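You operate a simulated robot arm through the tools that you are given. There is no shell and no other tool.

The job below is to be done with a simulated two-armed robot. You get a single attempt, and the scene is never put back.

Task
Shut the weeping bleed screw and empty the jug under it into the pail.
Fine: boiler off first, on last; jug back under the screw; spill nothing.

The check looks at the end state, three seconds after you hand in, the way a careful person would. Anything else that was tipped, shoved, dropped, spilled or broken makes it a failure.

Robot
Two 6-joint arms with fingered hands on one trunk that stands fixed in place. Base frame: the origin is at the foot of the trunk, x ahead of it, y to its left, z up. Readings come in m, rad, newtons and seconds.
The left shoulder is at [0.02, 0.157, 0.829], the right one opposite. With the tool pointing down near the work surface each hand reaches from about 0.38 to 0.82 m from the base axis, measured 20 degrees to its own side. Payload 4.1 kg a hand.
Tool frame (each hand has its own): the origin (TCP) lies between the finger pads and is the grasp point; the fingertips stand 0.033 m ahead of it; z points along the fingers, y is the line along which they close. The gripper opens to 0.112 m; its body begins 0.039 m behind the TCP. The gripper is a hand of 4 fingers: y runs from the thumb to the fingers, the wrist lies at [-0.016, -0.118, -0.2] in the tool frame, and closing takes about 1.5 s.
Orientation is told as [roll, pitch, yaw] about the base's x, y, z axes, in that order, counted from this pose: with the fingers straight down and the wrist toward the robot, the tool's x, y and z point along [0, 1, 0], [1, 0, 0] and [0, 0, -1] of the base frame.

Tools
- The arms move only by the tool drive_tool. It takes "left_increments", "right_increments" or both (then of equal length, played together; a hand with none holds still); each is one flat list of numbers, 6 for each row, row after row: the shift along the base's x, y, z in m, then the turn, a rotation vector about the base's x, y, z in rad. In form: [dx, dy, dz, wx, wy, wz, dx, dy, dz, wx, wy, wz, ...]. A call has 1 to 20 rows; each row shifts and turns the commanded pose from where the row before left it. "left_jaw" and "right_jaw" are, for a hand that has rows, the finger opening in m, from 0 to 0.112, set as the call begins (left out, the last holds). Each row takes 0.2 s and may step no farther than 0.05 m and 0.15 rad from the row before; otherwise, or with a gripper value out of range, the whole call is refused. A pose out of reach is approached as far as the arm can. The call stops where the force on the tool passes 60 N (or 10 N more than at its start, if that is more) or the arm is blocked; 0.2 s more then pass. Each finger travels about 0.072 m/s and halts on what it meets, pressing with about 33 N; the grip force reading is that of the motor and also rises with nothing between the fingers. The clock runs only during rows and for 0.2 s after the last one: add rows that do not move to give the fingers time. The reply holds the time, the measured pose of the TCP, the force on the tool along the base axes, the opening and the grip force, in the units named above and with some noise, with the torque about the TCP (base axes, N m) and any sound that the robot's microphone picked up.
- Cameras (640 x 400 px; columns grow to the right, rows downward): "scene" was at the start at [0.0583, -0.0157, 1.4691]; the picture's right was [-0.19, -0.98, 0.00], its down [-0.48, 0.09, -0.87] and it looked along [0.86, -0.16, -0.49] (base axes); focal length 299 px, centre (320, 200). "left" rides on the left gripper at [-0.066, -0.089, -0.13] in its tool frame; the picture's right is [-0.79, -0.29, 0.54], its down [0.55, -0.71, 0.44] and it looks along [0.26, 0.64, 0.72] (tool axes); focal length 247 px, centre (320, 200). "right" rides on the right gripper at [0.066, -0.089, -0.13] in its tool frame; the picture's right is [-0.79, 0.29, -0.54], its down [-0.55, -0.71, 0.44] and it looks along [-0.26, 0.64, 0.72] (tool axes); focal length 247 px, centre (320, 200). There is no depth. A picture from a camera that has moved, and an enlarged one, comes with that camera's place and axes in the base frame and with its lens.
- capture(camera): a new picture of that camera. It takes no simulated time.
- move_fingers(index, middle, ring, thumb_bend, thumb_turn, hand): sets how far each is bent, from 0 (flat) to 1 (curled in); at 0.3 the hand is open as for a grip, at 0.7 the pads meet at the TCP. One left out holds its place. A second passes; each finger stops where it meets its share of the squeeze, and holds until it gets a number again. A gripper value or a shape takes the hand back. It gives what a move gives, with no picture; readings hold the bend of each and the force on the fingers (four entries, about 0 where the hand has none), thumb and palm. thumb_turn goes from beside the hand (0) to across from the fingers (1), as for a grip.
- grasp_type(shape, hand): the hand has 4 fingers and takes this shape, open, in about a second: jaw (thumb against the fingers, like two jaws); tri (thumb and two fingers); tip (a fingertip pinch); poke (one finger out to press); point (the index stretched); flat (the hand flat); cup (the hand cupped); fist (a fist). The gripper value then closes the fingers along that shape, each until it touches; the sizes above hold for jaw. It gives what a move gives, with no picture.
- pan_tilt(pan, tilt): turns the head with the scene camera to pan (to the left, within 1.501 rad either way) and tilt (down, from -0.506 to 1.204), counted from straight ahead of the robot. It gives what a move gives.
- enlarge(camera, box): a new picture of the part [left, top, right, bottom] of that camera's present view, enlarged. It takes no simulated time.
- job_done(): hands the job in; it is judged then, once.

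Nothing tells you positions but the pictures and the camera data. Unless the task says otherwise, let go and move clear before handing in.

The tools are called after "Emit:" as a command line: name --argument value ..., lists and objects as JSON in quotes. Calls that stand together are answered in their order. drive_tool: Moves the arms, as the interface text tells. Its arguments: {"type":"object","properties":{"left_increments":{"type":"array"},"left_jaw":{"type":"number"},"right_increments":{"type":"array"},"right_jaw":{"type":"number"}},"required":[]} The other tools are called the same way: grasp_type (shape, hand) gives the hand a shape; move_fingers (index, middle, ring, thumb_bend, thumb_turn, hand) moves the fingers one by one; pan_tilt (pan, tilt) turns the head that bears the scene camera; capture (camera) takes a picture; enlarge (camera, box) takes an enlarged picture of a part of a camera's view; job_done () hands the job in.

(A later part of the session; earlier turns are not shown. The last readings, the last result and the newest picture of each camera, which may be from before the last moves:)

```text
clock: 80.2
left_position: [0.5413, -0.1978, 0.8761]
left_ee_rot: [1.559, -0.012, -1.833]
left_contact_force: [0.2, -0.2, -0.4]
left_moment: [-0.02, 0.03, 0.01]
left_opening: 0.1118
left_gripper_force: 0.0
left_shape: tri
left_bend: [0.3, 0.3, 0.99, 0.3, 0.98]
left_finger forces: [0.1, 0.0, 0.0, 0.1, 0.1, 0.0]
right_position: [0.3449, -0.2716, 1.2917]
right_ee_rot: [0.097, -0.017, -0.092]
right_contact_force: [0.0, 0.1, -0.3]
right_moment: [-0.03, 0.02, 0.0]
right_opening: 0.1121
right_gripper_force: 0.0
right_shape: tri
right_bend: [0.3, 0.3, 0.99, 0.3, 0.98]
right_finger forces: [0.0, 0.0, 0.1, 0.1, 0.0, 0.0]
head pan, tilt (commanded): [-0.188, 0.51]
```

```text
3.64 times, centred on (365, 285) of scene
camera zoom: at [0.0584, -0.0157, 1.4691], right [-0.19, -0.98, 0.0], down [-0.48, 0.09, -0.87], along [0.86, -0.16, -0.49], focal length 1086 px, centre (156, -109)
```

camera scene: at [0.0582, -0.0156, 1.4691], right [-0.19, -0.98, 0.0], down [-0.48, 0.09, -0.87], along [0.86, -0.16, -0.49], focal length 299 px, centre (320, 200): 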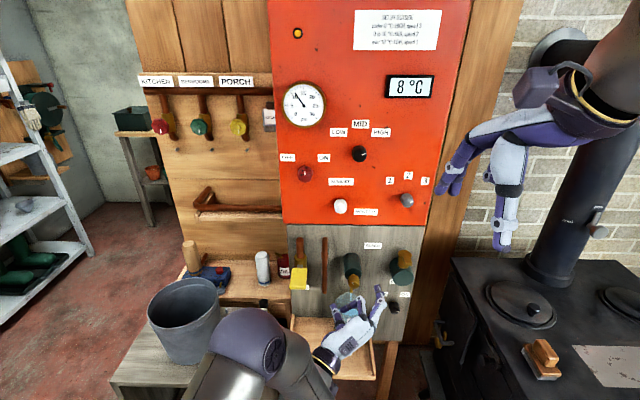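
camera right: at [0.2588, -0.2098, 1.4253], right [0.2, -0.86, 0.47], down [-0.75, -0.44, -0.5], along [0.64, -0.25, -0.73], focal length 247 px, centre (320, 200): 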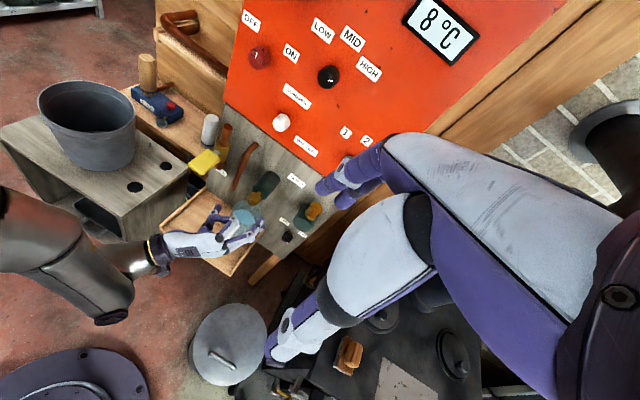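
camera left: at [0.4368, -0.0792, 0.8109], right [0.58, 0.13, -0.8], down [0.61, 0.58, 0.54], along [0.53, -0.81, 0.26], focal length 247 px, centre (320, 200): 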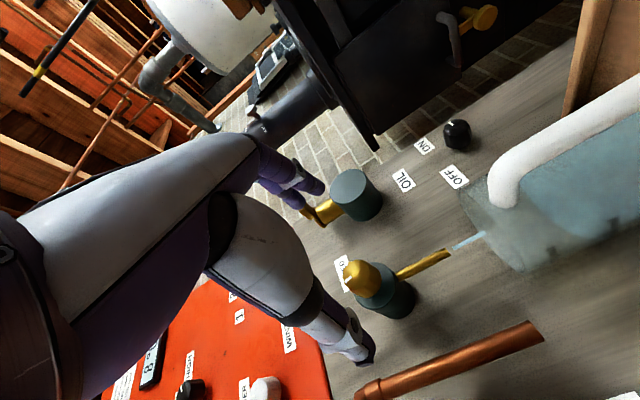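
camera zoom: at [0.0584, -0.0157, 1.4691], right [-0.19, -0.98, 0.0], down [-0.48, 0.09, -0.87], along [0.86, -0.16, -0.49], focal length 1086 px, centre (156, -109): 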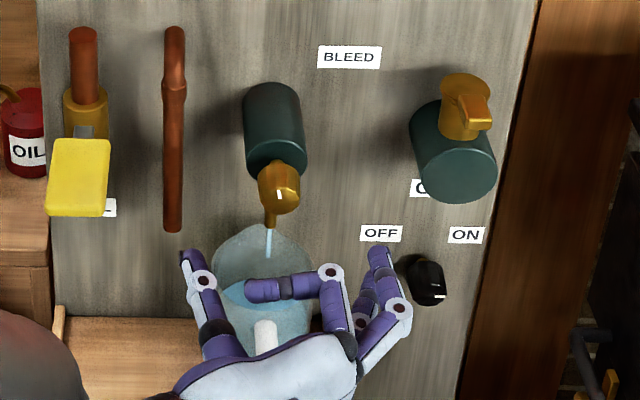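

There's a light-blue stream under the nozzle again after letting go. I'll look closely at the mark and the drip.

Emit:
enlarge --camera "left" --box '[310, 220, 510, 340]'

Emit:
enlarge --camera "scene" --box '[335, 250, 385, 300]'

Emit:
drive_tool --left_increments '[0, 0, 0, 0, 0, 0, 0, 0, 0, 0, 0, 0]'

Emit:
enlarge --camera "scene" --box '[335, 250, 385, 300]'

```text
3.20 times, centred on (410, 280) of left
camera zoom: at [0.4368, -0.0792, 0.8109], right [0.58, 0.13, -0.8], down [0.61, 0.58, 0.54], along [0.53, -0.81, 0.26], focal length 790 px, centre (32, -56)
```

zoom: 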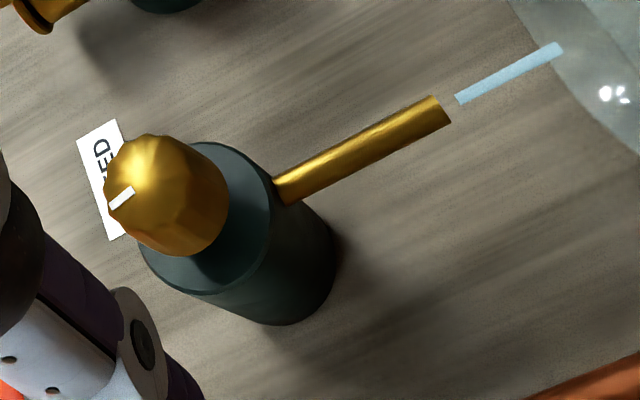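

```text
8.00 times, centred on (360, 275) of scene
camera zoom: at [0.0584, -0.0157, 1.4691], right [-0.19, -0.98, 0.0], down [-0.48, 0.09, -0.87], along [0.86, -0.16, -0.49], focal length 2388 px, centre (0, -400)
```

zoom: 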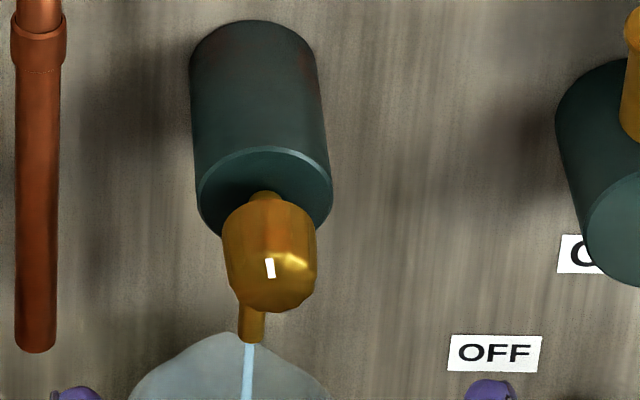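

```text
clock: 80.8
left_position: [0.5409, -0.1984, 0.8759]
left_ee_rot: [1.561, -0.012, -1.833]
left_contact_force: [0.0, 0.0, 0.1]
left_moment: [0.02, -0.01, -0.01]
left_opening: 0.1115
left_gripper_force: 0.1
left_shape: tri
left_bend: [0.3, 0.3, 0.99, 0.3, 0.98]
left_finger forces: [0.1, 0.1, 0.0, 0.0, 0.0, 0.1]
right_position: [0.3439, -0.2722, 1.2909]
right_ee_rot: [0.095, -0.017, -0.093]
right_contact_force: [0.3, -0.8, -0.1]
right_moment: [0.0, -0.01, 0.0]
right_opening: 0.1121
right_gripper_force: 0.1
right_shape: tri
right_bend: [0.3, 0.3, 0.99, 0.3, 0.98]
right_finger forces: [0.1, 0.0, 0.0, 0.0, 0.0, 0.0]
head pan, tilt (commanded): [-0.188, 0.51]
```

```text
8.00 times, centred on (360, 275) of scene
camera zoom: at [0.0583, -0.0157, 1.4691], right [-0.19, -0.98, 0.0], down [-0.48, 0.09, -0.87], along [0.86, -0.16, -0.49], focal length 2388 px, centre (0, -400)
```

zoom: 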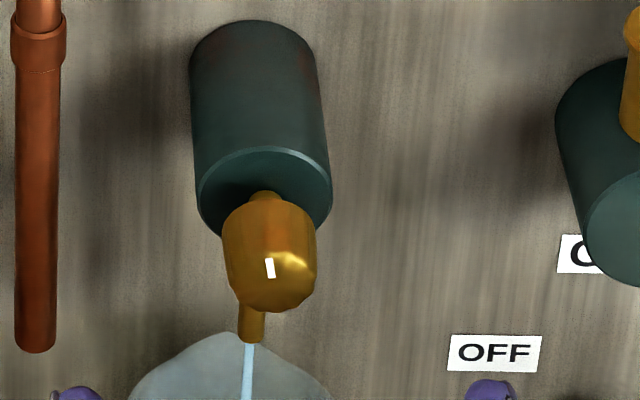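

The mark is still about 9° short of upright and it still weeps, so it slipped back a little as I let go. I'll regrip with the hand rolled back, turn firmly to the stop, then unload the twist completely before opening.

Emit:
drive_tool --left_increments '[0, 0, 0, -0.1364, 0.0319, 0, 0, 0, 0, -0.1364, 0.0319, 0, 0, 0, 0, -0.1364, 0.0319, 0, 0.0243, -0.0053, 0.0008, 0, 0, 0, 0.0243, -0.0053, 0.0008, 0, 0, 0, 0.0243, -0.0053, 0.0008, 0, 0, 0, 0, 0, 0, 0, 0, 0]'

Emit:
drive_tool --left_increments '[0, 0, 0, 0, 0, 0, 0, 0, 0, 0, 0, 0, 0, 0, 0, 0, 0, 0, 0, 0, 0, 0, 0, 0, 0, 0, 0, 0, 0, 0, 0, 0, 0, 0, 0, 0, 0, 0, 0, 0, 0, 0]' --left_jaw 0.015

Emit:
enlarge --camera "left" --box '[250, 170, 450, 320]'

```text
clock: 82.5
left_position: [0.6126, -0.2128, 0.8806]
left_ee_rot: [1.574, -0.434, -1.837]
left_contact_force: [-0.1, -0.6, 0.6]
left_moment: [0.0, -0.03, -0.02]
left_opening: 0.1118
left_gripper_force: 0.1
left_shape: tri
left_bend: [0.3, 0.3, 0.99, 0.3, 0.98]
left_finger forces: [0.1, 0.1, 0.0, 0.0, 0.0, 0.0]
right_position: [0.3437, -0.271, 1.2911]
right_ee_rot: [0.097, -0.015, -0.093]
right_contact_force: [-0.3, 0.4, 0.5]
right_moment: [-0.01, 0.01, 0.01]
right_opening: 0.1119
right_gripper_force: 0.1
right_shape: tri
right_bend: [0.3, 0.3, 0.99, 0.3, 0.98]
right_finger forces: [0.0, 0.0, 0.0, 0.0, 0.0, 0.1]
head pan, tilt (commanded): [-0.188, 0.51]
```

```text
clock: 84.0
left_position: [0.6127, -0.212, 0.8799]
left_ee_rot: [1.574, -0.433, -1.834]
left_contact_force: [2.0, 0.1, 0.8]
left_moment: [-0.02, 0.01, -0.03]
left_opening: 0.0234
left_gripper_force: 33.1
left_shape: tri
left_bend: [0.75, 0.58, 1.0, 0.75, 1.0]
left_finger forces: [15.0, 15.1, 0.0, 0.1, 29.3, 0.0]
right_position: [0.344, -0.2713, 1.2913]
right_ee_rot: [0.096, -0.017, -0.092]
right_contact_force: [0.2, -0.3, -0.3]
right_moment: [-0.02, 0.03, 0.02]
right_opening: 0.112
right_gripper_force: 0.1
right_shape: tri
right_bend: [0.3, 0.3, 0.99, 0.3, 0.98]
right_finger forces: [0.0, 0.0, 0.0, 0.0, 0.1, 0.1]
head pan, tilt (commanded): [-0.188, 0.51]
```

```text
2.67 times, centred on (350, 245) of left
camera zoom: at [0.5008, -0.1273, 0.7824], right [0.5, -0.21, -0.84], down [0.65, 0.73, 0.21], along [0.57, -0.65, 0.51], focal length 659 px, centre (240, 80)
```

zoom: 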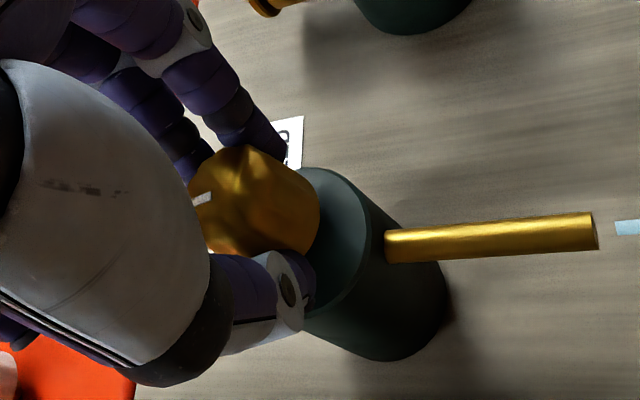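

Gripped again. Turning clockwise step by step.

Emit:
drive_tool --left_increments '[0, 0, 0, 0.1169, -0.0274, 0, 0, 0, 0, 0.0779, -0.0182, 0]'

Emit:
enlarge --camera "left" --box '[250, 170, 450, 320]'

Emit:
drive_tool --left_increments '[0, 0, 0, 0.0779, -0.0182, 0, 0, 0, 0, 0.0779, -0.0182, 0]'

Emit:
enlarge --camera "left" --box '[250, 170, 450, 320]'

```text
clock: 84.7
left_position: [0.6137, -0.212, 0.881]
left_ee_rot: [1.569, -0.231, -1.833]
left_contact_force: [1.9, 1.9, 2.4]
left_moment: [-0.02, -0.02, 0.05]
left_opening: 0.0237
left_gripper_force: 32.9
left_shape: tri
left_bend: [0.75, 0.58, 1.0, 0.74, 1.0]
left_finger forces: [14.9, 15.9, 0.0, 0.0, 30.7, 0.0]
right_position: [0.3437, -0.2704, 1.292]
right_ee_rot: [0.097, -0.016, -0.093]
right_contact_force: [0.0, 0.0, -0.3]
right_moment: [-0.01, 0.0, 0.0]
right_opening: 0.1121
right_gripper_force: 0.2
right_shape: tri
right_bend: [0.3, 0.3, 0.99, 0.3, 0.98]
right_finger forces: [0.1, 0.1, 0.0, 0.1, 0.0, 0.0]
head pan, tilt (commanded): [-0.188, 0.51]
```

```text
2.67 times, centred on (350, 245) of left
camera zoom: at [0.5051, -0.1098, 0.7962], right [0.54, -0.05, -0.84], down [0.63, 0.68, 0.37], along [0.55, -0.73, 0.4], focal length 659 px, centre (240, 80)
```

zoom: 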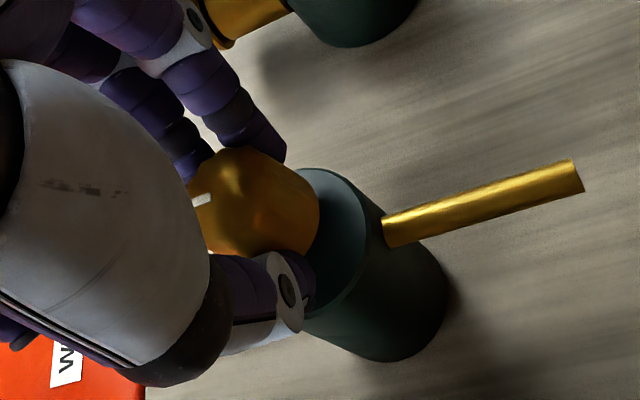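

```text
clock: 85.2
left_position: [0.6131, -0.2124, 0.8821]
left_ee_rot: [1.566, -0.074, -1.833]
left_contact_force: [-3.0, 2.3, 13.8]
left_moment: [-0.35, -0.21, 0.05]
left_opening: 0.0233
left_gripper_force: 32.9
left_shape: tri
left_bend: [0.75, 0.59, 1.0, 0.75, 1.0]
left_finger forces: [15.3, 18.7, 0.1, 0.0, 31.4, 0.1]
right_position: [0.342, -0.2707, 1.2925]
right_ee_rot: [0.097, -0.019, -0.092]
right_contact_force: [0.4, 0.1, 0.4]
right_moment: [0.0, 0.02, 0.01]
right_opening: 0.1119
right_gripper_force: 0.1
right_shape: tri
right_bend: [0.3, 0.3, 0.99, 0.3, 0.98]
right_finger forces: [0.0, 0.2, 0.0, 0.0, 0.0, 0.1]
head pan, tilt (commanded): [-0.188, 0.51]
```

```text
2.67 times, centred on (350, 245) of left
camera zoom: at [0.5084, -0.0981, 0.81], right [0.58, 0.08, -0.81], down [0.62, 0.61, 0.5], along [0.54, -0.79, 0.3], focal length 659 px, centre (240, 80)
```

zoom: 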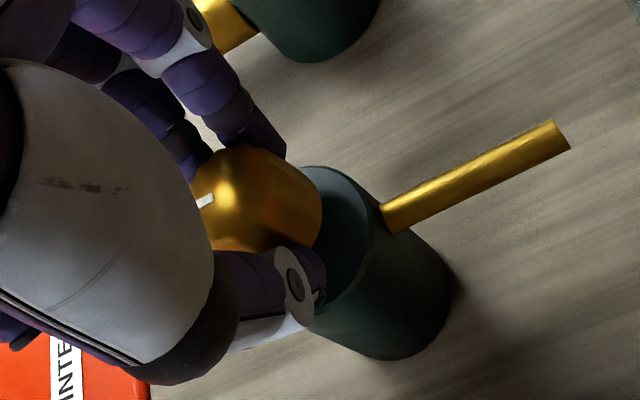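

It stopped weeping within the first 11°, and now the torque shows the stop. I'll unload the twist in small steps until the torque is near zero, then open slowly.

Emit:
drive_tool --left_increments '[0, 0, 0, -0.0584, 0.0137, 0]'

Emit:
drive_tool --left_increments '[0, 0, 0, -0.039, 0.0091, 0]'

Emit:
enlarge --camera "left" --box '[250, 170, 450, 320]'

```text
clock: 85.7
left_position: [0.6123, -0.2131, 0.8813]
left_ee_rot: [1.567, -0.133, -1.835]
left_contact_force: [-2.8, 0.4, 15.4]
left_moment: [-0.25, -0.32, 0.02]
left_opening: 0.0235
left_gripper_force: 33.1
left_shape: tri
left_bend: [0.75, 0.59, 1.0, 0.75, 1.0]
left_finger forces: [14.4, 21.4, 0.1, 0.0, 31.5, 0.0]
right_position: [0.3437, -0.2715, 1.2914]
right_ee_rot: [0.096, -0.016, -0.091]
right_contact_force: [-0.7, 0.8, 1.2]
right_moment: [-0.02, -0.02, 0.02]
right_opening: 0.1118
right_gripper_force: 0.1
right_shape: tri
right_bend: [0.3, 0.3, 0.99, 0.3, 0.98]
right_finger forces: [0.0, 0.0, 0.1, 0.0, 0.0, 0.1]
head pan, tilt (commanded): [-0.188, 0.51]
```

```text
clock: 86.0
left_position: [0.6131, -0.2128, 0.8809]
left_ee_rot: [1.566, -0.173, -1.83]
left_contact_force: [2.4, -1.4, 15.5]
left_moment: [-0.26, -0.34, -0.02]
left_opening: 0.0232
left_gripper_force: 33.2
left_shape: tri
left_bend: [0.75, 0.59, 1.0, 0.75, 1.0]
left_finger forces: [14.3, 21.6, 0.0, 0.0, 29.9, 0.1]
right_position: [0.3447, -0.2705, 1.2914]
right_ee_rot: [0.097, -0.017, -0.093]
right_contact_force: [0.2, 0.7, 0.2]
right_moment: [0.0, -0.01, -0.01]
right_opening: 0.1117
right_gripper_force: 0.1
right_shape: tri
right_bend: [0.3, 0.3, 0.99, 0.3, 0.98]
right_finger forces: [0.0, 0.0, 0.2, 0.0, 0.0, 0.1]
head pan, tilt (commanded): [-0.188, 0.51]
```

```text
2.67 times, centred on (350, 245) of left
camera zoom: at [0.5062, -0.105, 0.8004], right [0.56, 0.0, -0.83], down [0.63, 0.65, 0.42], along [0.54, -0.76, 0.36], focal length 659 px, centre (240, 80)
```

zoom: 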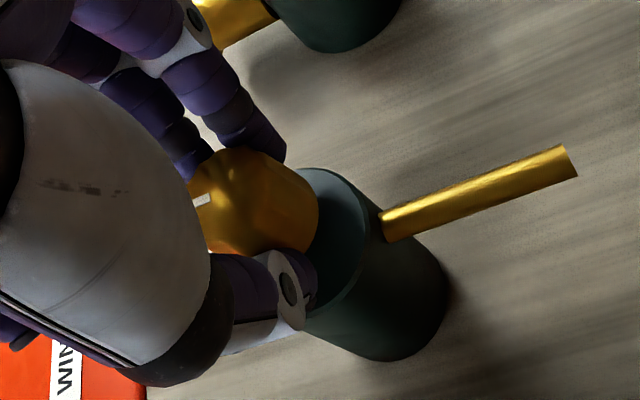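

Still dry, with a little residual twist. I'll ease a touch more and check that it stays dry before opening.

Emit:
drive_tool --left_increments '[0, 0, 0, -0.039, 0.0091, 0]'

Emit:
enlarge --camera "left" --box '[250, 170, 450, 320]'

```text
clock: 86.5
left_position: [0.6126, -0.2123, 0.8787]
left_ee_rot: [1.566, -0.212, -1.833]
left_contact_force: [4.9, -2.8, 14.0]
left_moment: [-0.16, -0.34, -0.04]
left_opening: 0.0239
left_gripper_force: 33.0
left_shape: tri
left_bend: [0.75, 0.58, 1.0, 0.75, 1.0]
left_finger forces: [14.4, 21.3, 0.1, 0.1, 29.3, 0.1]
right_position: [0.3439, -0.2706, 1.2914]
right_ee_rot: [0.095, -0.017, -0.093]
right_contact_force: [0.6, 0.4, 0.2]
right_moment: [-0.01, 0.02, 0.0]
right_opening: 0.1118
right_gripper_force: 0.1
right_shape: tri
right_bend: [0.3, 0.3, 0.99, 0.3, 0.98]
right_finger forces: [0.0, 0.0, 0.1, 0.0, 0.0, 0.0]
head pan, tilt (commanded): [-0.188, 0.51]
```

```text
2.67 times, centred on (350, 245) of left
camera zoom: at [0.5052, -0.108, 0.7969], right [0.55, -0.03, -0.84], down [0.63, 0.67, 0.39], along [0.55, -0.74, 0.39], focal length 659 px, centre (240, 80)
```

zoom: 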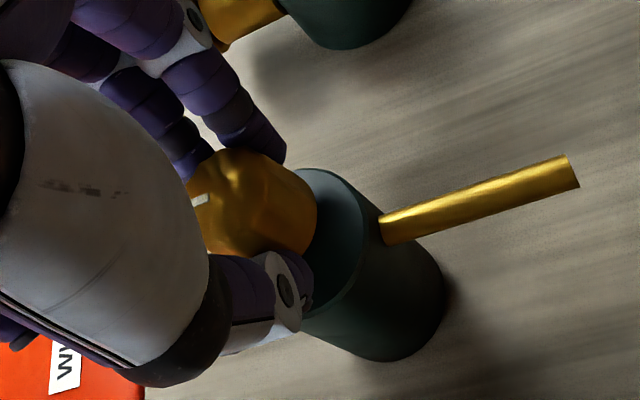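

Still dry with the twist nearly zero. Now I'll open in two stages and check.

Emit:
drive_tool --left_increments '[0, 0, 0, 0, 0, 0, 0, 0, 0, 0, 0, 0]' --left_jaw 0.034

Emit:
enlarge --camera "left" --box '[250, 170, 450, 320]'

Emit:
drive_tool --left_increments '[0, 0, 0, 0, 0, 0, 0, 0, 0, 0, 0, 0, 0, 0, 0, 0, 0, 0, 0, 0, 0, 0, 0, 0, 0, 0, 0, 0, 0, 0, 0, 0, 0, 0, 0, 0]' --left_jaw 0.112

Emit:
enlarge --camera "left" --box '[250, 170, 450, 320]'

```text
clock: 87.0
left_position: [0.612, -0.2114, 0.8764]
left_ee_rot: [1.558, -0.21, -1.833]
left_contact_force: [-0.7, -1.0, 0.0]
left_moment: [0.03, -0.03, -0.03]
left_opening: 0.0339
left_gripper_force: 0.0
left_shape: tri
left_bend: [0.76, 0.53, 0.99, 0.74, 1.0]
left_finger forces: [0.1, 0.0, 0.0, 0.0, 0.0, 0.1]
right_position: [0.3435, -0.2702, 1.2913]
right_ee_rot: [0.096, -0.019, -0.092]
right_contact_force: [-0.7, 0.4, 0.2]
right_moment: [-0.03, 0.0, 0.01]
right_opening: 0.1116
right_gripper_force: 0.1
right_shape: tri
right_bend: [0.3, 0.3, 0.99, 0.3, 0.98]
right_finger forces: [0.0, 0.0, 0.0, 0.1, 0.0, 0.1]
head pan, tilt (commanded): [-0.188, 0.51]
```

```text
2.67 times, centred on (350, 245) of left
camera zoom: at [0.504, -0.1074, 0.7946], right [0.54, -0.03, -0.84], down [0.64, 0.67, 0.39], along [0.55, -0.74, 0.38], focal length 659 px, centre (240, 80)
```

zoom: 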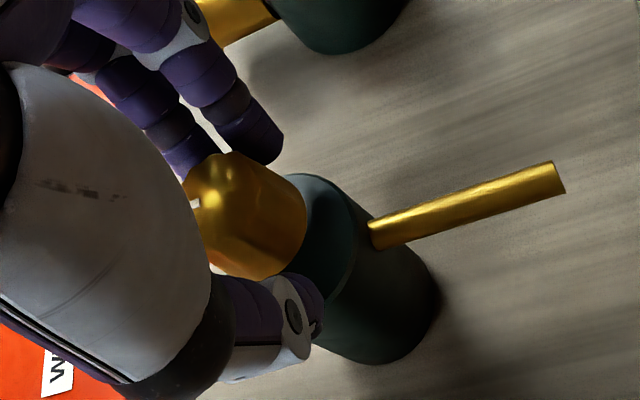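

```text
clock: 88.5
left_position: [0.6129, -0.2128, 0.879]
left_ee_rot: [1.565, -0.212, -1.833]
left_contact_force: [-0.3, -0.5, -0.7]
left_moment: [0.01, -0.01, 0.0]
left_opening: 0.1116
left_gripper_force: 0.1
left_shape: tri
left_bend: [0.3, 0.3, 0.99, 0.3, 0.98]
left_finger forces: [0.0, 0.0, 0.0, 0.1, 0.0, 0.0]
right_position: [0.3444, -0.2715, 1.2913]
right_ee_rot: [0.095, -0.016, -0.093]
right_contact_force: [0.3, -0.1, 0.5]
right_moment: [0.0, 0.02, 0.0]
right_opening: 0.1117
right_gripper_force: 0.0
right_shape: tri
right_bend: [0.3, 0.3, 0.99, 0.3, 0.98]
right_finger forces: [0.0, 0.0, 0.0, 0.1, 0.0, 0.0]
head pan, tilt (commanded): [-0.188, 0.51]
```

```text
2.67 times, centred on (350, 245) of left
camera zoom: at [0.5051, -0.108, 0.7966], right [0.55, -0.03, -0.84], down [0.63, 0.67, 0.39], along [0.55, -0.74, 0.38], focal length 659 px, centre (240, 80)
```

zoom: 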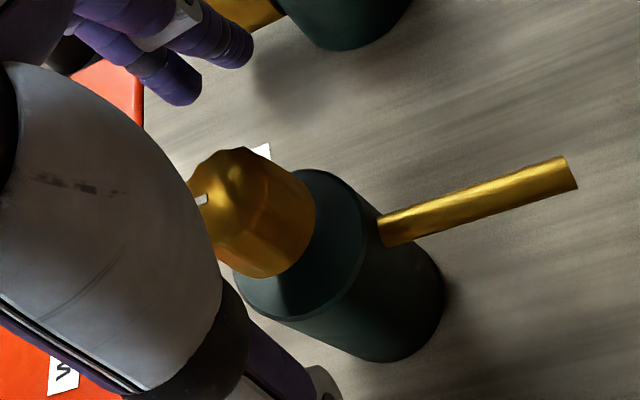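

Dry after opening. I'll back off and check again from both cameras, including the mark.

Emit:
drive_tool --left_increments '[-0.0244, 0.0057, 0, 0, 0, 0, -0.0244, 0.0057, 0, 0, 0, 0, -0.0244, 0.0057, 0, 0, 0, 0, 0, 0, 0, 0, 0, 0, 0, 0, 0, 0, 0, 0]'

Emit:
capture --camera "left"

Emit:
enlarge --camera "scene" --box '[325, 240, 405, 340]'

```text
clock: 89.7
left_position: [0.5394, -0.1944, 0.8792]
left_ee_rot: [1.566, -0.212, -1.831]
left_contact_force: [0.3, 0.5, -0.2]
left_moment: [-0.01, -0.03, 0.0]
left_opening: 0.1117
left_gripper_force: 0.0
left_shape: tri
left_bend: [0.3, 0.3, 0.99, 0.3, 0.98]
left_finger forces: [0.0, 0.1, 0.1, 0.1, 0.0, 0.0]
right_position: [0.3428, -0.2701, 1.2909]
right_ee_rot: [0.095, -0.017, -0.093]
right_contact_force: [-0.3, 0.6, 0.3]
right_moment: [-0.01, 0.03, -0.04]
right_opening: 0.1119
right_gripper_force: 0.0
right_shape: tri
right_bend: [0.3, 0.3, 0.99, 0.3, 0.98]
right_finger forces: [0.1, 0.0, 0.1, 0.1, 0.0, 0.0]
head pan, tilt (commanded): [-0.188, 0.51]
```

```text
taken
camera left: at [0.4306, -0.0907, 0.7963], right [0.55, -0.03, -0.84], down [0.63, 0.67, 0.39], along [0.55, -0.74, 0.38], focal length 247 px, centre (320, 200)
```

left: 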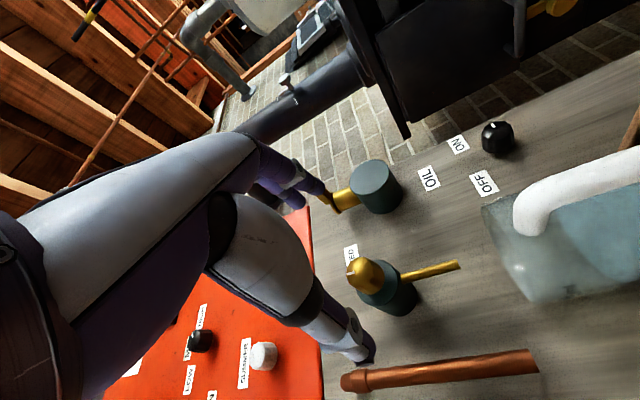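

```text
4.00 times, centred on (365, 290) of scene
camera zoom: at [0.0583, -0.0157, 1.4691], right [-0.19, -0.98, 0.0], down [-0.48, 0.09, -0.87], along [0.86, -0.16, -0.49], focal length 1194 px, centre (140, -160)
```

zoom: 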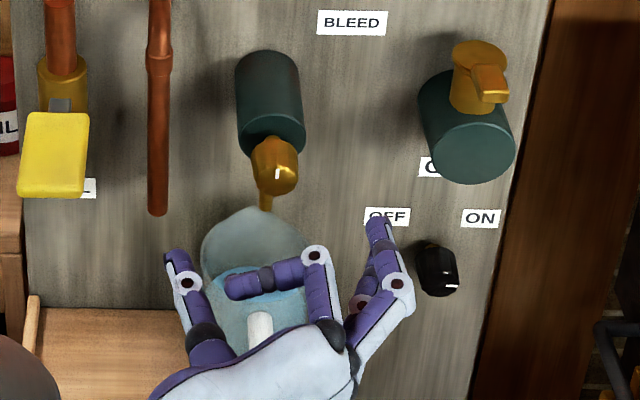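

The screw's mark now stands upright and the nozzle is dry: it is shut. Next is the jug with the left hand; before lifting water, I'll rehearse the carry and pour with the empty hand to be sure the arm can do it, going first toward the pour side.

Emit:
drive_tool --left_increments '[-0.005, 0.005, 0.01, 0.1025, -0.0272, 0, -0.005, 0.005, 0.01, 0.1025, -0.0272, 0, -0.004, 0.005, 0.009, 0, 0, 0.1229, -0.004, 0.005, 0.009, 0, 0, 0.1229, -0.004, 0.005, 0.009, 0, 0, 0.1229, -0.004, 0.005, 0.009, 0, 0, 0.1229, -0.004, 0.005, 0.009, 0, 0, 0.1229, -0.004, 0.005, 0.008, 0, 0, 0.1229, -0.004, 0.005, 0.008, 0, 0, 0.1229]'

Emit:
drive_tool --left_increments '[0.02, 0.026, 0, 0, 0, 0.12, 0.02, 0.026, 0, 0, 0, 0.12, 0.02, 0.026, 0, 0, 0, 0.12, 0.02, 0.026, 0, 0, 0, 0.12, 0.02, 0.026, 0, 0, 0, 0.12, 0.025, 0.025, 0, 0, 0, 0.093, 0.025, 0.025, 0, 0, 0, 0.093, 0.025, 0.025, 0, 0, 0, 0.093, 0.025, 0.025, 0, 0, 0, 0.093, 0, 0, 0, 0, 0, 0]'

Emit:
capture --camera "scene"

Emit:
capture --camera "left"

```text
clock: 91.7
left_position: [0.4996, -0.152, 0.9597]
left_ee_rot: [1.566, 0.0, -0.97]
left_contact_force: [0.6, 0.5, 0.6]
left_moment: [0.01, 0.06, -0.02]
left_opening: 0.112
left_gripper_force: 0.1
left_shape: tri
left_bend: [0.3, 0.3, 0.99, 0.3, 0.98]
left_finger forces: [0.0, 0.0, 0.1, 0.0, 0.0, 0.0]
right_position: [0.3443, -0.271, 1.2911]
right_ee_rot: [0.096, -0.017, -0.091]
right_contact_force: [0.1, -0.8, 1.0]
right_moment: [-0.03, -0.02, -0.02]
right_opening: 0.1117
right_gripper_force: 0.1
right_shape: tri
right_bend: [0.3, 0.3, 0.99, 0.3, 0.98]
right_finger forces: [0.0, 0.1, 0.0, 0.0, 0.1, 0.0]
head pan, tilt (commanded): [-0.188, 0.51]
```

```text
clock: 93.8
left_position: [0.6932, 0.0856, 0.9587]
left_ee_rot: [1.565, -0.001, -0.005]
left_contact_force: [-0.4, -0.3, -0.7]
left_moment: [-0.02, 0.04, -0.02]
left_opening: 0.1118
left_gripper_force: 0.1
left_shape: tri
left_bend: [0.3, 0.3, 0.99, 0.3, 0.98]
left_finger forces: [0.0, 0.0, 0.2, 0.1, 0.1, 0.0]
left hand out of reach, approached as far as the arm can: row 9
right_position: [0.3442, -0.2708, 1.2913]
right_ee_rot: [0.095, -0.018, -0.092]
right_contact_force: [-0.3, 0.3, 0.0]
right_moment: [0.02, -0.01, 0.01]
right_opening: 0.112
right_gripper_force: 0.1
right_shape: tri
right_bend: [0.3, 0.3, 0.99, 0.3, 0.98]
right_finger forces: [0.0, 0.0, 0.0, 0.2, 0.1, 0.0]
head pan, tilt (commanded): [-0.188, 0.51]
```

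```text
taken
camera scene: at [0.0583, -0.0158, 1.4691], right [-0.19, -0.98, 0.0], down [-0.48, 0.09, -0.87], along [0.86, -0.16, -0.49], focal length 299 px, centre (320, 200)
```

scene: 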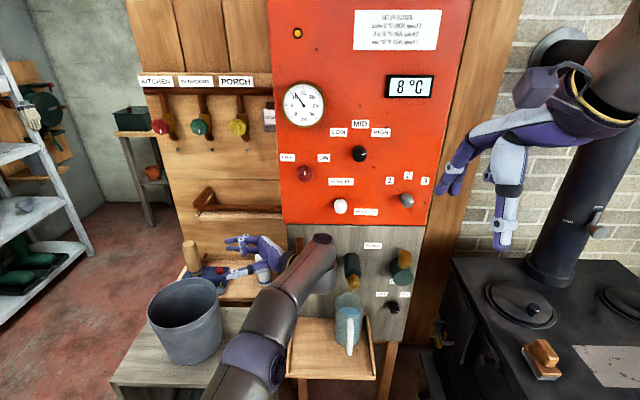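

```text
taken
camera left: at [0.6036, -0.0464, 0.8931], right [-0.28, 0.54, -0.8], down [-0.71, 0.44, 0.55], along [0.64, 0.72, 0.25], focal length 247 px, centre (320, 200)
```

left: 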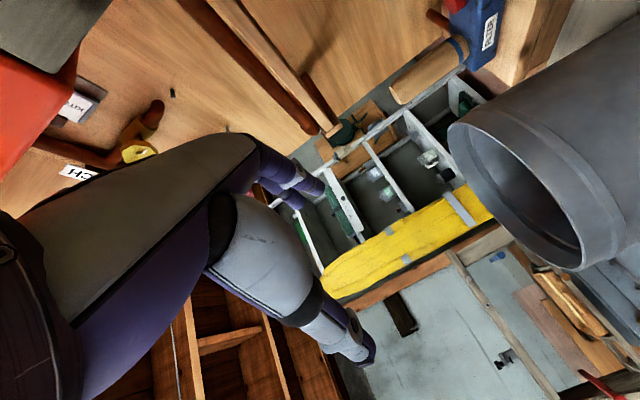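

The rehearsal reached the pour start almost exactly (a slight limit right at the end). I'll zoom on the pail from here to fix its rim position and height.

Emit:
enlarge --camera "left" --box '[420, 50, 640, 290]'

Emit:
enlarge --camera "scene" --box '[130, 250, 290, 380]'

```text
1.67 times, centred on (530, 170) of left
camera zoom: at [0.6036, -0.0464, 0.8931], right [-0.28, 0.54, -0.8], down [-0.71, 0.44, 0.55], along [0.64, 0.72, 0.25], focal length 412 px, centre (-30, 250)
```

zoom: 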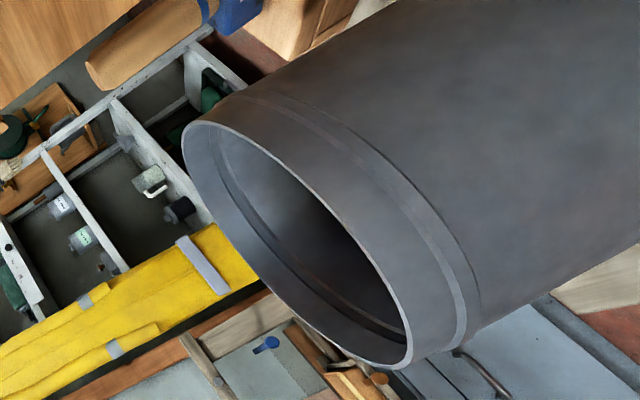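

```text
3.08 times, centred on (210, 315) of scene
camera zoom: at [0.0583, -0.0158, 1.4691], right [-0.19, -0.98, 0.0], down [-0.48, 0.09, -0.87], along [0.86, -0.16, -0.49], focal length 919 px, centre (658, -154)
```

zoom: 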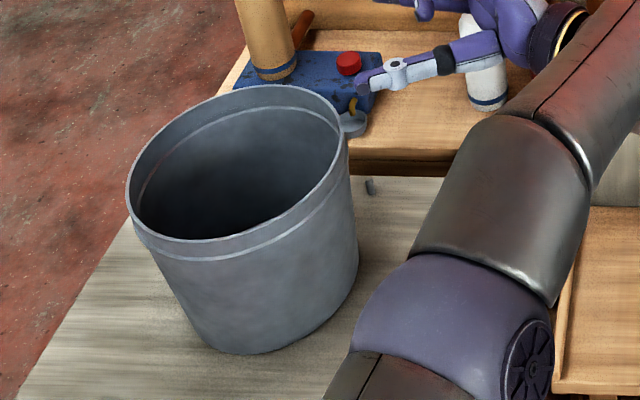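

The pail's rim is centred near (0.732, 0.262) at height about 0.788, radius 0.10. Now I'll rehearse the tipping motion with the empty hand above the pail.

Emit:
drive_tool --left_increments '[0, 0, 0, -0.1371, 0, 0, 0, 0, 0, -0.1371, 0, 0, 0, 0, 0, -0.1371, 0, 0, 0, 0, 0, -0.1371, 0, 0, 0, 0.005, 0, -0.1371, 0, 0, 0, 0.0066, 0, -0.1371, 0, 0, 0, 0.0094, 0, -0.1371, 0, 0, 0, 0.012, 0, -0.1371, 0, 0, 0, 0.0145, 0, -0.1371, 0, 0, 0, 0.0165, 0, -0.1371, 0, 0, 0, 0.018, 0, -0.1371, 0, 0, 0, 0.02, 0, -0.1371, 0, 0, 0, 0.0205, 0, -0.1371, 0, 0, 0, 0.0215, 0, -0.1371, 0, 0]'

Emit:
capture --camera "scene"

```text
clock: 96.8
left_position: [0.6849, 0.1955, 0.9481]
left_ee_rot: [-0.136, -0.083, 0.106]
left_contact_force: [0.3, -0.4, 0.1]
left_moment: [-0.02, 0.0, 0.03]
left_opening: 0.1116
left_gripper_force: 0.1
left_shape: tri
left_bend: [0.3, 0.3, 0.99, 0.3, 0.98]
left_finger forces: [0.0, 0.1, 0.0, 0.0, 0.0, 0.0]
left hand out of reach, approached as far as the arm can: row 13, 14
right_position: [0.3446, -0.2705, 1.2902]
right_ee_rot: [0.095, -0.018, -0.093]
right_contact_force: [-0.3, -0.7, 0.0]
right_moment: [0.0, -0.02, -0.01]
right_opening: 0.1117
right_gripper_force: 0.0
right_shape: tri
right_bend: [0.3, 0.3, 0.99, 0.3, 0.98]
right_finger forces: [0.0, 0.1, 0.1, 0.0, 0.1, 0.1]
head pan, tilt (commanded): [-0.188, 0.51]
```

```text
taken
camera scene: at [0.0583, -0.0157, 1.4691], right [-0.19, -0.98, 0.0], down [-0.48, 0.09, -0.87], along [0.86, -0.16, -0.49], focal length 299 px, centre (320, 200)
```

scene: 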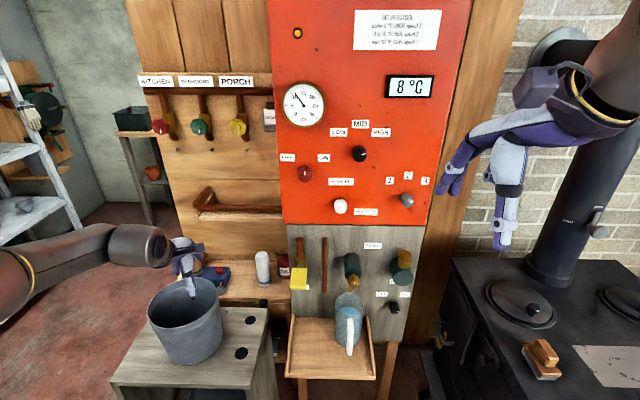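

The tipping motion works until about 97°, then the arm runs short; keeping the hand nearer to me in y should free it. I'll test tipping further from 4–5 cm nearer.

Emit:
drive_tool --left_increments '[0, -0.015, 0.002, 0, 0.028, -0.035, 0, -0.015, 0.002, 0, 0.028, -0.035, 0, -0.015, 0.002, 0, 0.028, -0.035, 0, 0, 0, -0.105, 0, 0, 0, 0, 0, -0.105, 0, 0]'

```text
clock: 98.0
left_position: [0.6487, 0.1439, 0.936]
left_ee_rot: [-0.179, 0.035, -0.043]
left_contact_force: [0.4, 0.1, -0.1]
left_moment: [-0.05, -0.02, 0.03]
left_opening: 0.1119
left_gripper_force: 0.1
left_shape: tri
left_bend: [0.3, 0.3, 0.99, 0.3, 0.98]
left_finger forces: [0.0, 0.0, 0.1, 0.1, 0.0, 0.1]
left hand out of reach, approached as far as the arm can: row 1, 3, 4, 5
right_position: [0.3451, -0.2705, 1.2922]
right_ee_rot: [0.095, -0.017, -0.093]
right_contact_force: [0.2, 0.6, 0.5]
right_moment: [-0.01, -0.01, -0.04]
right_opening: 0.1118
right_gripper_force: 0.0
right_shape: tri
right_bend: [0.3, 0.3, 0.99, 0.3, 0.98]
right_finger forces: [0.1, 0.0, 0.0, 0.0, 0.1, 0.0]
head pan, tilt (commanded): [-0.188, 0.51]
```

The limit stays near 100° with the hand pointing straight left. I'll test whether turning the pour direction slightly back toward me frees more tilt.

Emit:
drive_tool --left_increments '[0, 0, 0.003, 0, 0, 0.12, 0.003, 0, 0.003, 0, 0, 0.12, 0.005, 0, 0.003, 0, 0, 0.12]'

Emit:
drive_tool --left_increments '[0, 0, 0, -0.094, -0.034, 0, 0, 0, 0, -0.094, -0.034, 0]'

```text
clock: 98.8
left_position: [0.6576, 0.1435, 0.9455]
left_ee_rot: [-0.178, 0.036, 0.318]
left_contact_force: [0.1, 0.1, 0.1]
left_moment: [0.01, 0.0, 0.01]
left_opening: 0.1119
left_gripper_force: 0.0
left_shape: tri
left_bend: [0.3, 0.3, 0.99, 0.3, 0.98]
left_finger forces: [0.1, 0.1, 0.1, 0.0, 0.0, 0.0]
right_position: [0.3438, -0.27, 1.2908]
right_ee_rot: [0.095, -0.018, -0.092]
right_contact_force: [0.4, -0.3, 0.2]
right_moment: [-0.03, 0.02, -0.02]
right_opening: 0.1119
right_gripper_force: 0.0
right_shape: tri
right_bend: [0.3, 0.3, 0.99, 0.3, 0.98]
right_finger forces: [0.1, 0.1, 0.0, 0.0, 0.1, 0.0]
head pan, tilt (commanded): [-0.188, 0.51]
```

```text
clock: 99.5
left_position: [0.6588, 0.1432, 0.9448]
left_ee_rot: [-0.38, 0.028, 0.309]
left_contact_force: [0.2, 0.7, -0.5]
left_moment: [0.02, -0.03, -0.01]
left_opening: 0.1117
left_gripper_force: 0.0
left_shape: tri
left_bend: [0.3, 0.3, 0.99, 0.3, 0.98]
left_finger forces: [0.0, 0.1, 0.1, 0.0, 0.1, 0.0]
right_position: [0.3445, -0.272, 1.2911]
right_ee_rot: [0.096, -0.018, -0.093]
right_contact_force: [0.0, 0.1, 0.7]
right_moment: [0.01, -0.01, 0.02]
right_opening: 0.1118
right_gripper_force: 0.1
right_shape: tri
right_bend: [0.3, 0.3, 0.99, 0.3, 0.98]
right_finger forces: [0.0, 0.0, 0.1, 0.1, 0.0, 0.1]
head pan, tilt (commanded): [-0.188, 0.51]
```

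With the pour direction turned back a little the hand tips to 112° freely. I'll shift it to where the spout would really be over the pail and see that it still holds.

Emit:
drive_tool --left_increments '[0.014, 0.026, 0.003, 0, 0, 0, 0.014, 0.026, 0.004, 0, 0, 0, 0.014, 0.026, 0.004, 0, 0, 0]'

Emit:
capture --camera "scene"

```text
clock: 100.2
left_position: [0.6949, 0.2109, 0.9531]
left_ee_rot: [-0.365, 0.024, 0.323]
left_contact_force: [-1.0, 0.5, 0.7]
left_moment: [0.01, 0.0, -0.01]
left_opening: 0.1118
left_gripper_force: 0.1
left_shape: tri
left_bend: [0.3, 0.3, 0.99, 0.3, 0.98]
left_finger forces: [0.1, 0.1, 0.0, 0.1, 0.1, 0.1]
left hand out of reach, approached as far as the arm can: row 3
right_position: [0.3444, -0.2708, 1.2905]
right_ee_rot: [0.096, -0.017, -0.092]
right_contact_force: [-0.3, 0.6, 0.6]
right_moment: [-0.01, 0.0, 0.03]
right_opening: 0.1115
right_gripper_force: 0.1
right_shape: tri
right_bend: [0.3, 0.3, 0.99, 0.3, 0.98]
right_finger forces: [0.1, 0.1, 0.1, 0.0, 0.0, 0.0]
head pan, tilt (commanded): [-0.188, 0.51]
```

```text
taken
camera scene: at [0.0582, -0.0158, 1.4691], right [-0.19, -0.98, 0.0], down [-0.48, 0.09, -0.87], along [0.86, -0.16, -0.49], focal length 299 px, centre (320, 200)
```

scene: 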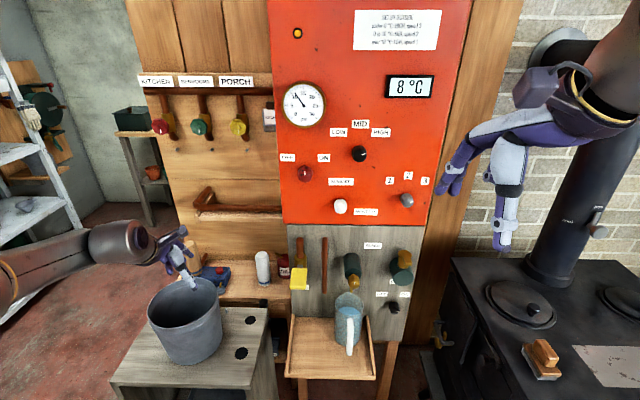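

That is good enough: the spout would be well inside the pail at full tilt. Now I'll untip the empty hand and bring it back toward the jug along the same path.

Emit:
drive_tool --left_increments '[-0.002, -0.01, 0.0005, 0.131, 0.0433, -0.03, -0.002, -0.01, 0.0005, 0.131, 0.0433, -0.03, -0.002, -0.01, 0.0005, 0.132, 0.038, -0.03, -0.002, -0.01, 0.0005, 0.133, 0.034, -0.03, -0.002, -0.01, 0.0005, 0.134, 0.03, -0.03, -0.002, -0.01, 0.0005, 0.135, 0.026, -0.03, -0.002, -0.01, 0.0005, 0.136, 0.022, -0.03, -0.002, -0.01, 0.0005, 0.137, 0.018, -0.03, -0.003, -0.01, 0.0005, 0.1375, 0.013, -0.03, -0.003, -0.01, 0.0005, 0.138, 0.009, -0.03, -0.003, -0.01, 0.0005, 0.138, 0.005, -0.03, -0.003, -0.01, 0.0005, 0.138, 0.001, -0.03, -0.003, -0.01, 0.0005, 0.138, -0.003, -0.03, -0.003, -0.01, 0.0005, 0.138, -0.008, -0.03]'

```text
clock: 103.2
left_position: [0.6614, 0.0713, 0.9632]
left_ee_rot: [1.556, 0.029, -0.024]
left_contact_force: [0.2, 0.0, 0.7]
left_moment: [0.02, 0.0, 0.02]
left_opening: 0.1118
left_gripper_force: 0.1
left_shape: tri
left_bend: [0.3, 0.3, 0.99, 0.3, 0.98]
left_finger forces: [0.0, 0.0, 0.0, 0.1, 0.1, 0.0]
right_position: [0.3446, -0.2708, 1.2912]
right_ee_rot: [0.094, -0.019, -0.093]
right_contact_force: [-0.1, 0.2, 0.9]
right_moment: [-0.01, -0.01, -0.03]
right_opening: 0.1118
right_gripper_force: 0.2
right_shape: tri
right_bend: [0.3, 0.3, 0.99, 0.3, 0.98]
right_finger forces: [0.0, 0.0, 0.1, 0.1, 0.1, 0.1]
head pan, tilt (commanded): [-0.188, 0.51]
```

The untipping ran cleanly, so that motion reversed is my pour. I'll set the left hand to the full jaw shape and bring it back to just in front of the jug's handle.

Emit:
grasp_type --hand "left" --shape "jaw"

Emit:
drive_tool --left_increments '[-0.0165, -0.0277, 0, 0.0036, -0.004, -0.118, -0.0165, -0.0277, 0, 0.0036, -0.004, -0.118, -0.0165, -0.0277, 0, 0.0036, -0.004, -0.118, -0.0165, -0.0277, 0, 0.0, -0.004, -0.118, -0.0165, -0.0277, 0, 0, -0.004, -0.118, -0.0165, -0.0277, 0, 0, -0.004, -0.118, -0.0165, -0.0277, 0, 0, -0.004, -0.118, -0.0165, -0.0277, 0, 0, 0, -0.118]'

Emit:
drive_tool --left_increments '[0.0, -0.006, -0.037, 0, 0, -0.139, 0.0, -0.006, -0.037, 0, 0, -0.139, 0.0, -0.006, -0.037, 0, 0, -0.139, -0.003, -0.005, -0.037, 0, 0, -0.139, -0.005, -0.005, -0.037, 0, 0, -0.139]'

Emit:
capture --camera "scene"

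Emit:
capture --camera "left"

```text
clock: 104.2
left_position: [0.6621, 0.0712, 0.962]
left_ee_rot: [1.553, 0.029, -0.024]
left_contact_force: [0.7, -0.8, -0.1]
left_moment: [0.01, 0.02, 0.0]
left_opening: 0.1119
left_gripper_force: 0.1
left_shape: jaw
left_bend: [0.3, 0.3, 0.3, 0.3, 0.98]
left_finger forces: [0.1, 0.1, 0.0, 0.0, 0.0, 0.0]
right_position: [0.344, -0.2721, 1.292]
right_ee_rot: [0.096, -0.019, -0.092]
right_contact_force: [0.1, 0.2, 0.7]
right_moment: [-0.01, -0.04, 0.0]
right_opening: 0.1117
right_gripper_force: 0.0
right_shape: tri
right_bend: [0.3, 0.3, 0.99, 0.3, 0.98]
right_finger forces: [0.1, 0.0, 0.0, 0.0, 0.0, 0.0]
head pan, tilt (commanded): [-0.188, 0.51]
```

```text
clock: 106.0
left_position: [0.5294, -0.152, 0.9609]
left_ee_rot: [1.576, 0.006, -0.969]
left_contact_force: [-0.8, 0.1, 0.2]
left_moment: [0.0, 0.04, -0.01]
left_opening: 0.1122
left_gripper_force: 0.0
left_shape: jaw
left_bend: [0.3, 0.3, 0.3, 0.3, 0.98]
left_finger forces: [0.1, 0.1, 0.0, 0.0, 0.1, 0.1]
right_position: [0.345, -0.2714, 1.2901]
right_ee_rot: [0.095, -0.018, -0.092]
right_contact_force: [0.0, -0.5, 0.4]
right_moment: [0.01, 0.01, -0.03]
right_opening: 0.1117
right_gripper_force: 0.1
right_shape: tri
right_bend: [0.3, 0.3, 0.99, 0.3, 0.98]
right_finger forces: [0.0, 0.1, 0.0, 0.0, 0.0, 0.0]
head pan, tilt (commanded): [-0.188, 0.51]
```

```text
clock: 107.2
left_position: [0.5216, -0.1787, 0.7742]
left_ee_rot: [1.575, 0.008, -1.663]
left_contact_force: [-0.3, 0.1, 0.6]
left_moment: [0.05, 0.0, 0.0]
left_opening: 0.1121
left_gripper_force: 0.0
left_shape: jaw
left_bend: [0.3, 0.3, 0.3, 0.3, 0.98]
left_finger forces: [0.0, 0.0, 0.1, 0.1, 0.1, 0.1]
right_position: [0.3436, -0.2715, 1.2915]
right_ee_rot: [0.097, -0.017, -0.092]
right_contact_force: [-0.6, 0.3, 0.5]
right_moment: [0.0, -0.03, -0.02]
right_opening: 0.1119
right_gripper_force: 0.0
right_shape: tri
right_bend: [0.3, 0.3, 0.99, 0.3, 0.98]
right_finger forces: [0.0, 0.0, 0.0, 0.1, 0.1, 0.0]
head pan, tilt (commanded): [-0.188, 0.51]
```

```text
taken
camera scene: at [0.058, -0.0159, 1.4691], right [-0.19, -0.98, 0.0], down [-0.48, 0.09, -0.87], along [0.86, -0.16, -0.49], focal length 299 px, centre (320, 200)
```

scene: 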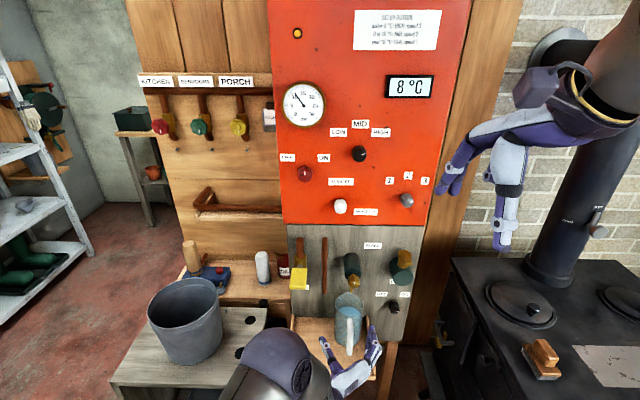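

```text
taken
camera left: at [0.3993, -0.0776, 0.7079], right [0.57, 0.24, -0.79], down [0.5, 0.66, 0.56], along [0.66, -0.71, 0.26], focal length 247 px, centre (320, 200)
```

left: 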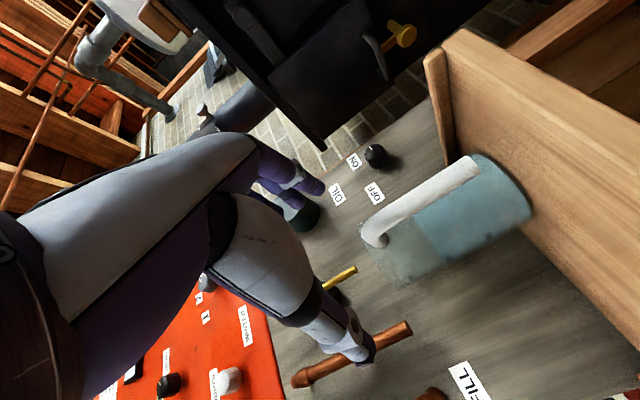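

The left camera gives a clear side view: the handle bar runs from z 0.648 to 0.745 at about (0.578, -0.2015), over a tray near z 0.63. I'll lower to z 0.695 and line up with the bar.

Emit:
drive_tool --left_increments '[-0.0058, -0.0038, -0.0395, 0, 0, -0.0685, -0.0058, -0.0038, -0.0395, 0, 0, -0.0685, 0, 0, 0, 0, 0, 0]'

Emit:
capture --camera "left"

Emit:
enlarge --camera "scene" --box '[280, 260, 420, 400]'

```text
clock: 108.0
left_position: [0.5056, -0.1867, 0.6934]
left_ee_rot: [1.577, 0.008, -1.8]
left_contact_force: [-0.4, 0.4, 0.2]
left_moment: [0.0, -0.01, 0.0]
left_opening: 0.112
left_gripper_force: 0.1
left_shape: jaw
left_bend: [0.3, 0.3, 0.3, 0.3, 0.98]
left_finger forces: [0.0, 0.1, 0.0, 0.0, 0.0, 0.0]
right_position: [0.3441, -0.2719, 1.2913]
right_ee_rot: [0.097, -0.019, -0.093]
right_contact_force: [-0.2, -0.2, -0.2]
right_moment: [-0.04, 0.0, 0.0]
right_opening: 0.1118
right_gripper_force: 0.1
right_shape: tri
right_bend: [0.3, 0.3, 0.99, 0.3, 0.98]
right_finger forces: [0.1, 0.0, 0.1, 0.0, 0.0, 0.0]
head pan, tilt (commanded): [-0.188, 0.51]
```

```text
taken
camera left: at [0.4004, -0.07, 0.6273], right [0.6, 0.16, -0.79], down [0.58, 0.59, 0.56], along [0.55, -0.79, 0.26], focal length 247 px, centre (320, 200)
```

left: 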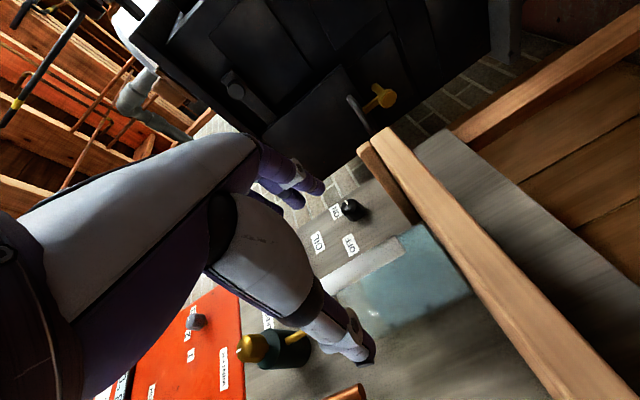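

```text
2.86 times, centred on (350, 330) of scene
camera zoom: at [0.0582, -0.0157, 1.4691], right [-0.19, -0.98, 0.0], down [-0.48, 0.09, -0.87], along [0.86, -0.16, -0.49], focal length 853 px, centre (234, -171)
```

zoom: 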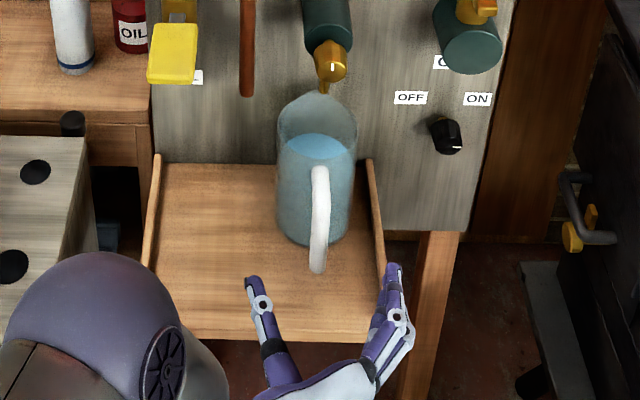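

The thumb and fingers straddle the handle's line. Before moving in, I'll check whether the tray has a front lip and how much room there is under the nozzle.

Emit:
enlarge --camera "scene" --box '[280, 330, 400, 400]'

Emit:
enlarge --camera "scene" --box '[320, 270, 390, 330]'

Emit:
enlarge --camera "right" --box '[130, 150, 290, 290]'

```text
5.33 times, centred on (340, 365) of scene
camera zoom: at [0.0582, -0.0157, 1.4691], right [-0.19, -0.98, 0.0], down [-0.48, 0.09, -0.87], along [0.86, -0.16, -0.49], focal length 1592 px, centre (213, -680)
```

zoom: 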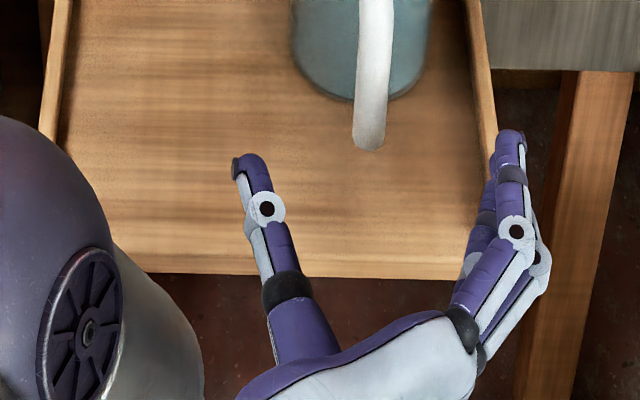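

```text
6.67 times, centred on (355, 300) of scene
camera zoom: at [0.0582, -0.0157, 1.4691], right [-0.19, -0.98, 0.0], down [-0.48, 0.09, -0.87], along [0.86, -0.16, -0.49], focal length 1990 px, centre (87, -467)
```

zoom: 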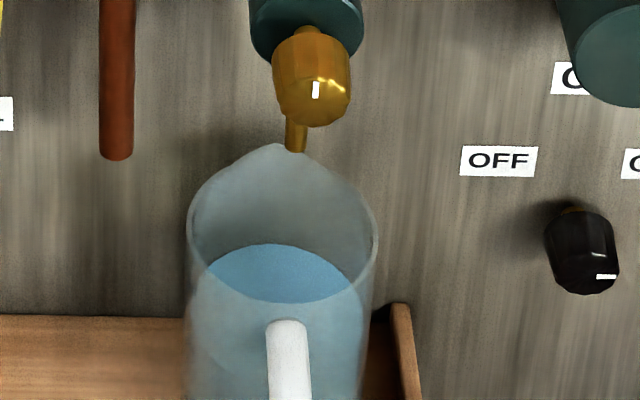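

```text
2.86 times, centred on (210, 220) of right
camera zoom: at [0.2589, -0.2099, 1.4253], right [0.2, -0.86, 0.47], down [-0.75, -0.44, -0.5], along [0.64, -0.25, -0.73], focal length 706 px, centre (634, 143)
```

zoom: 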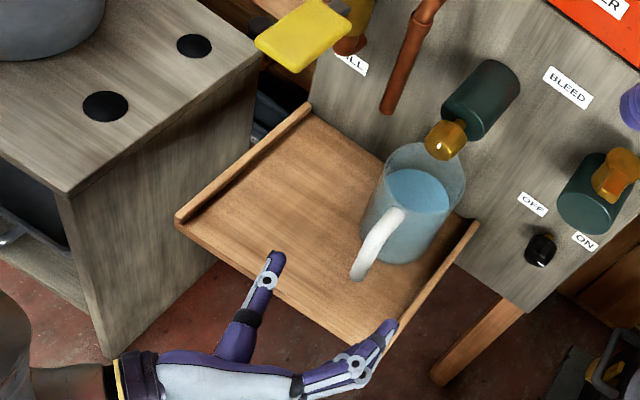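

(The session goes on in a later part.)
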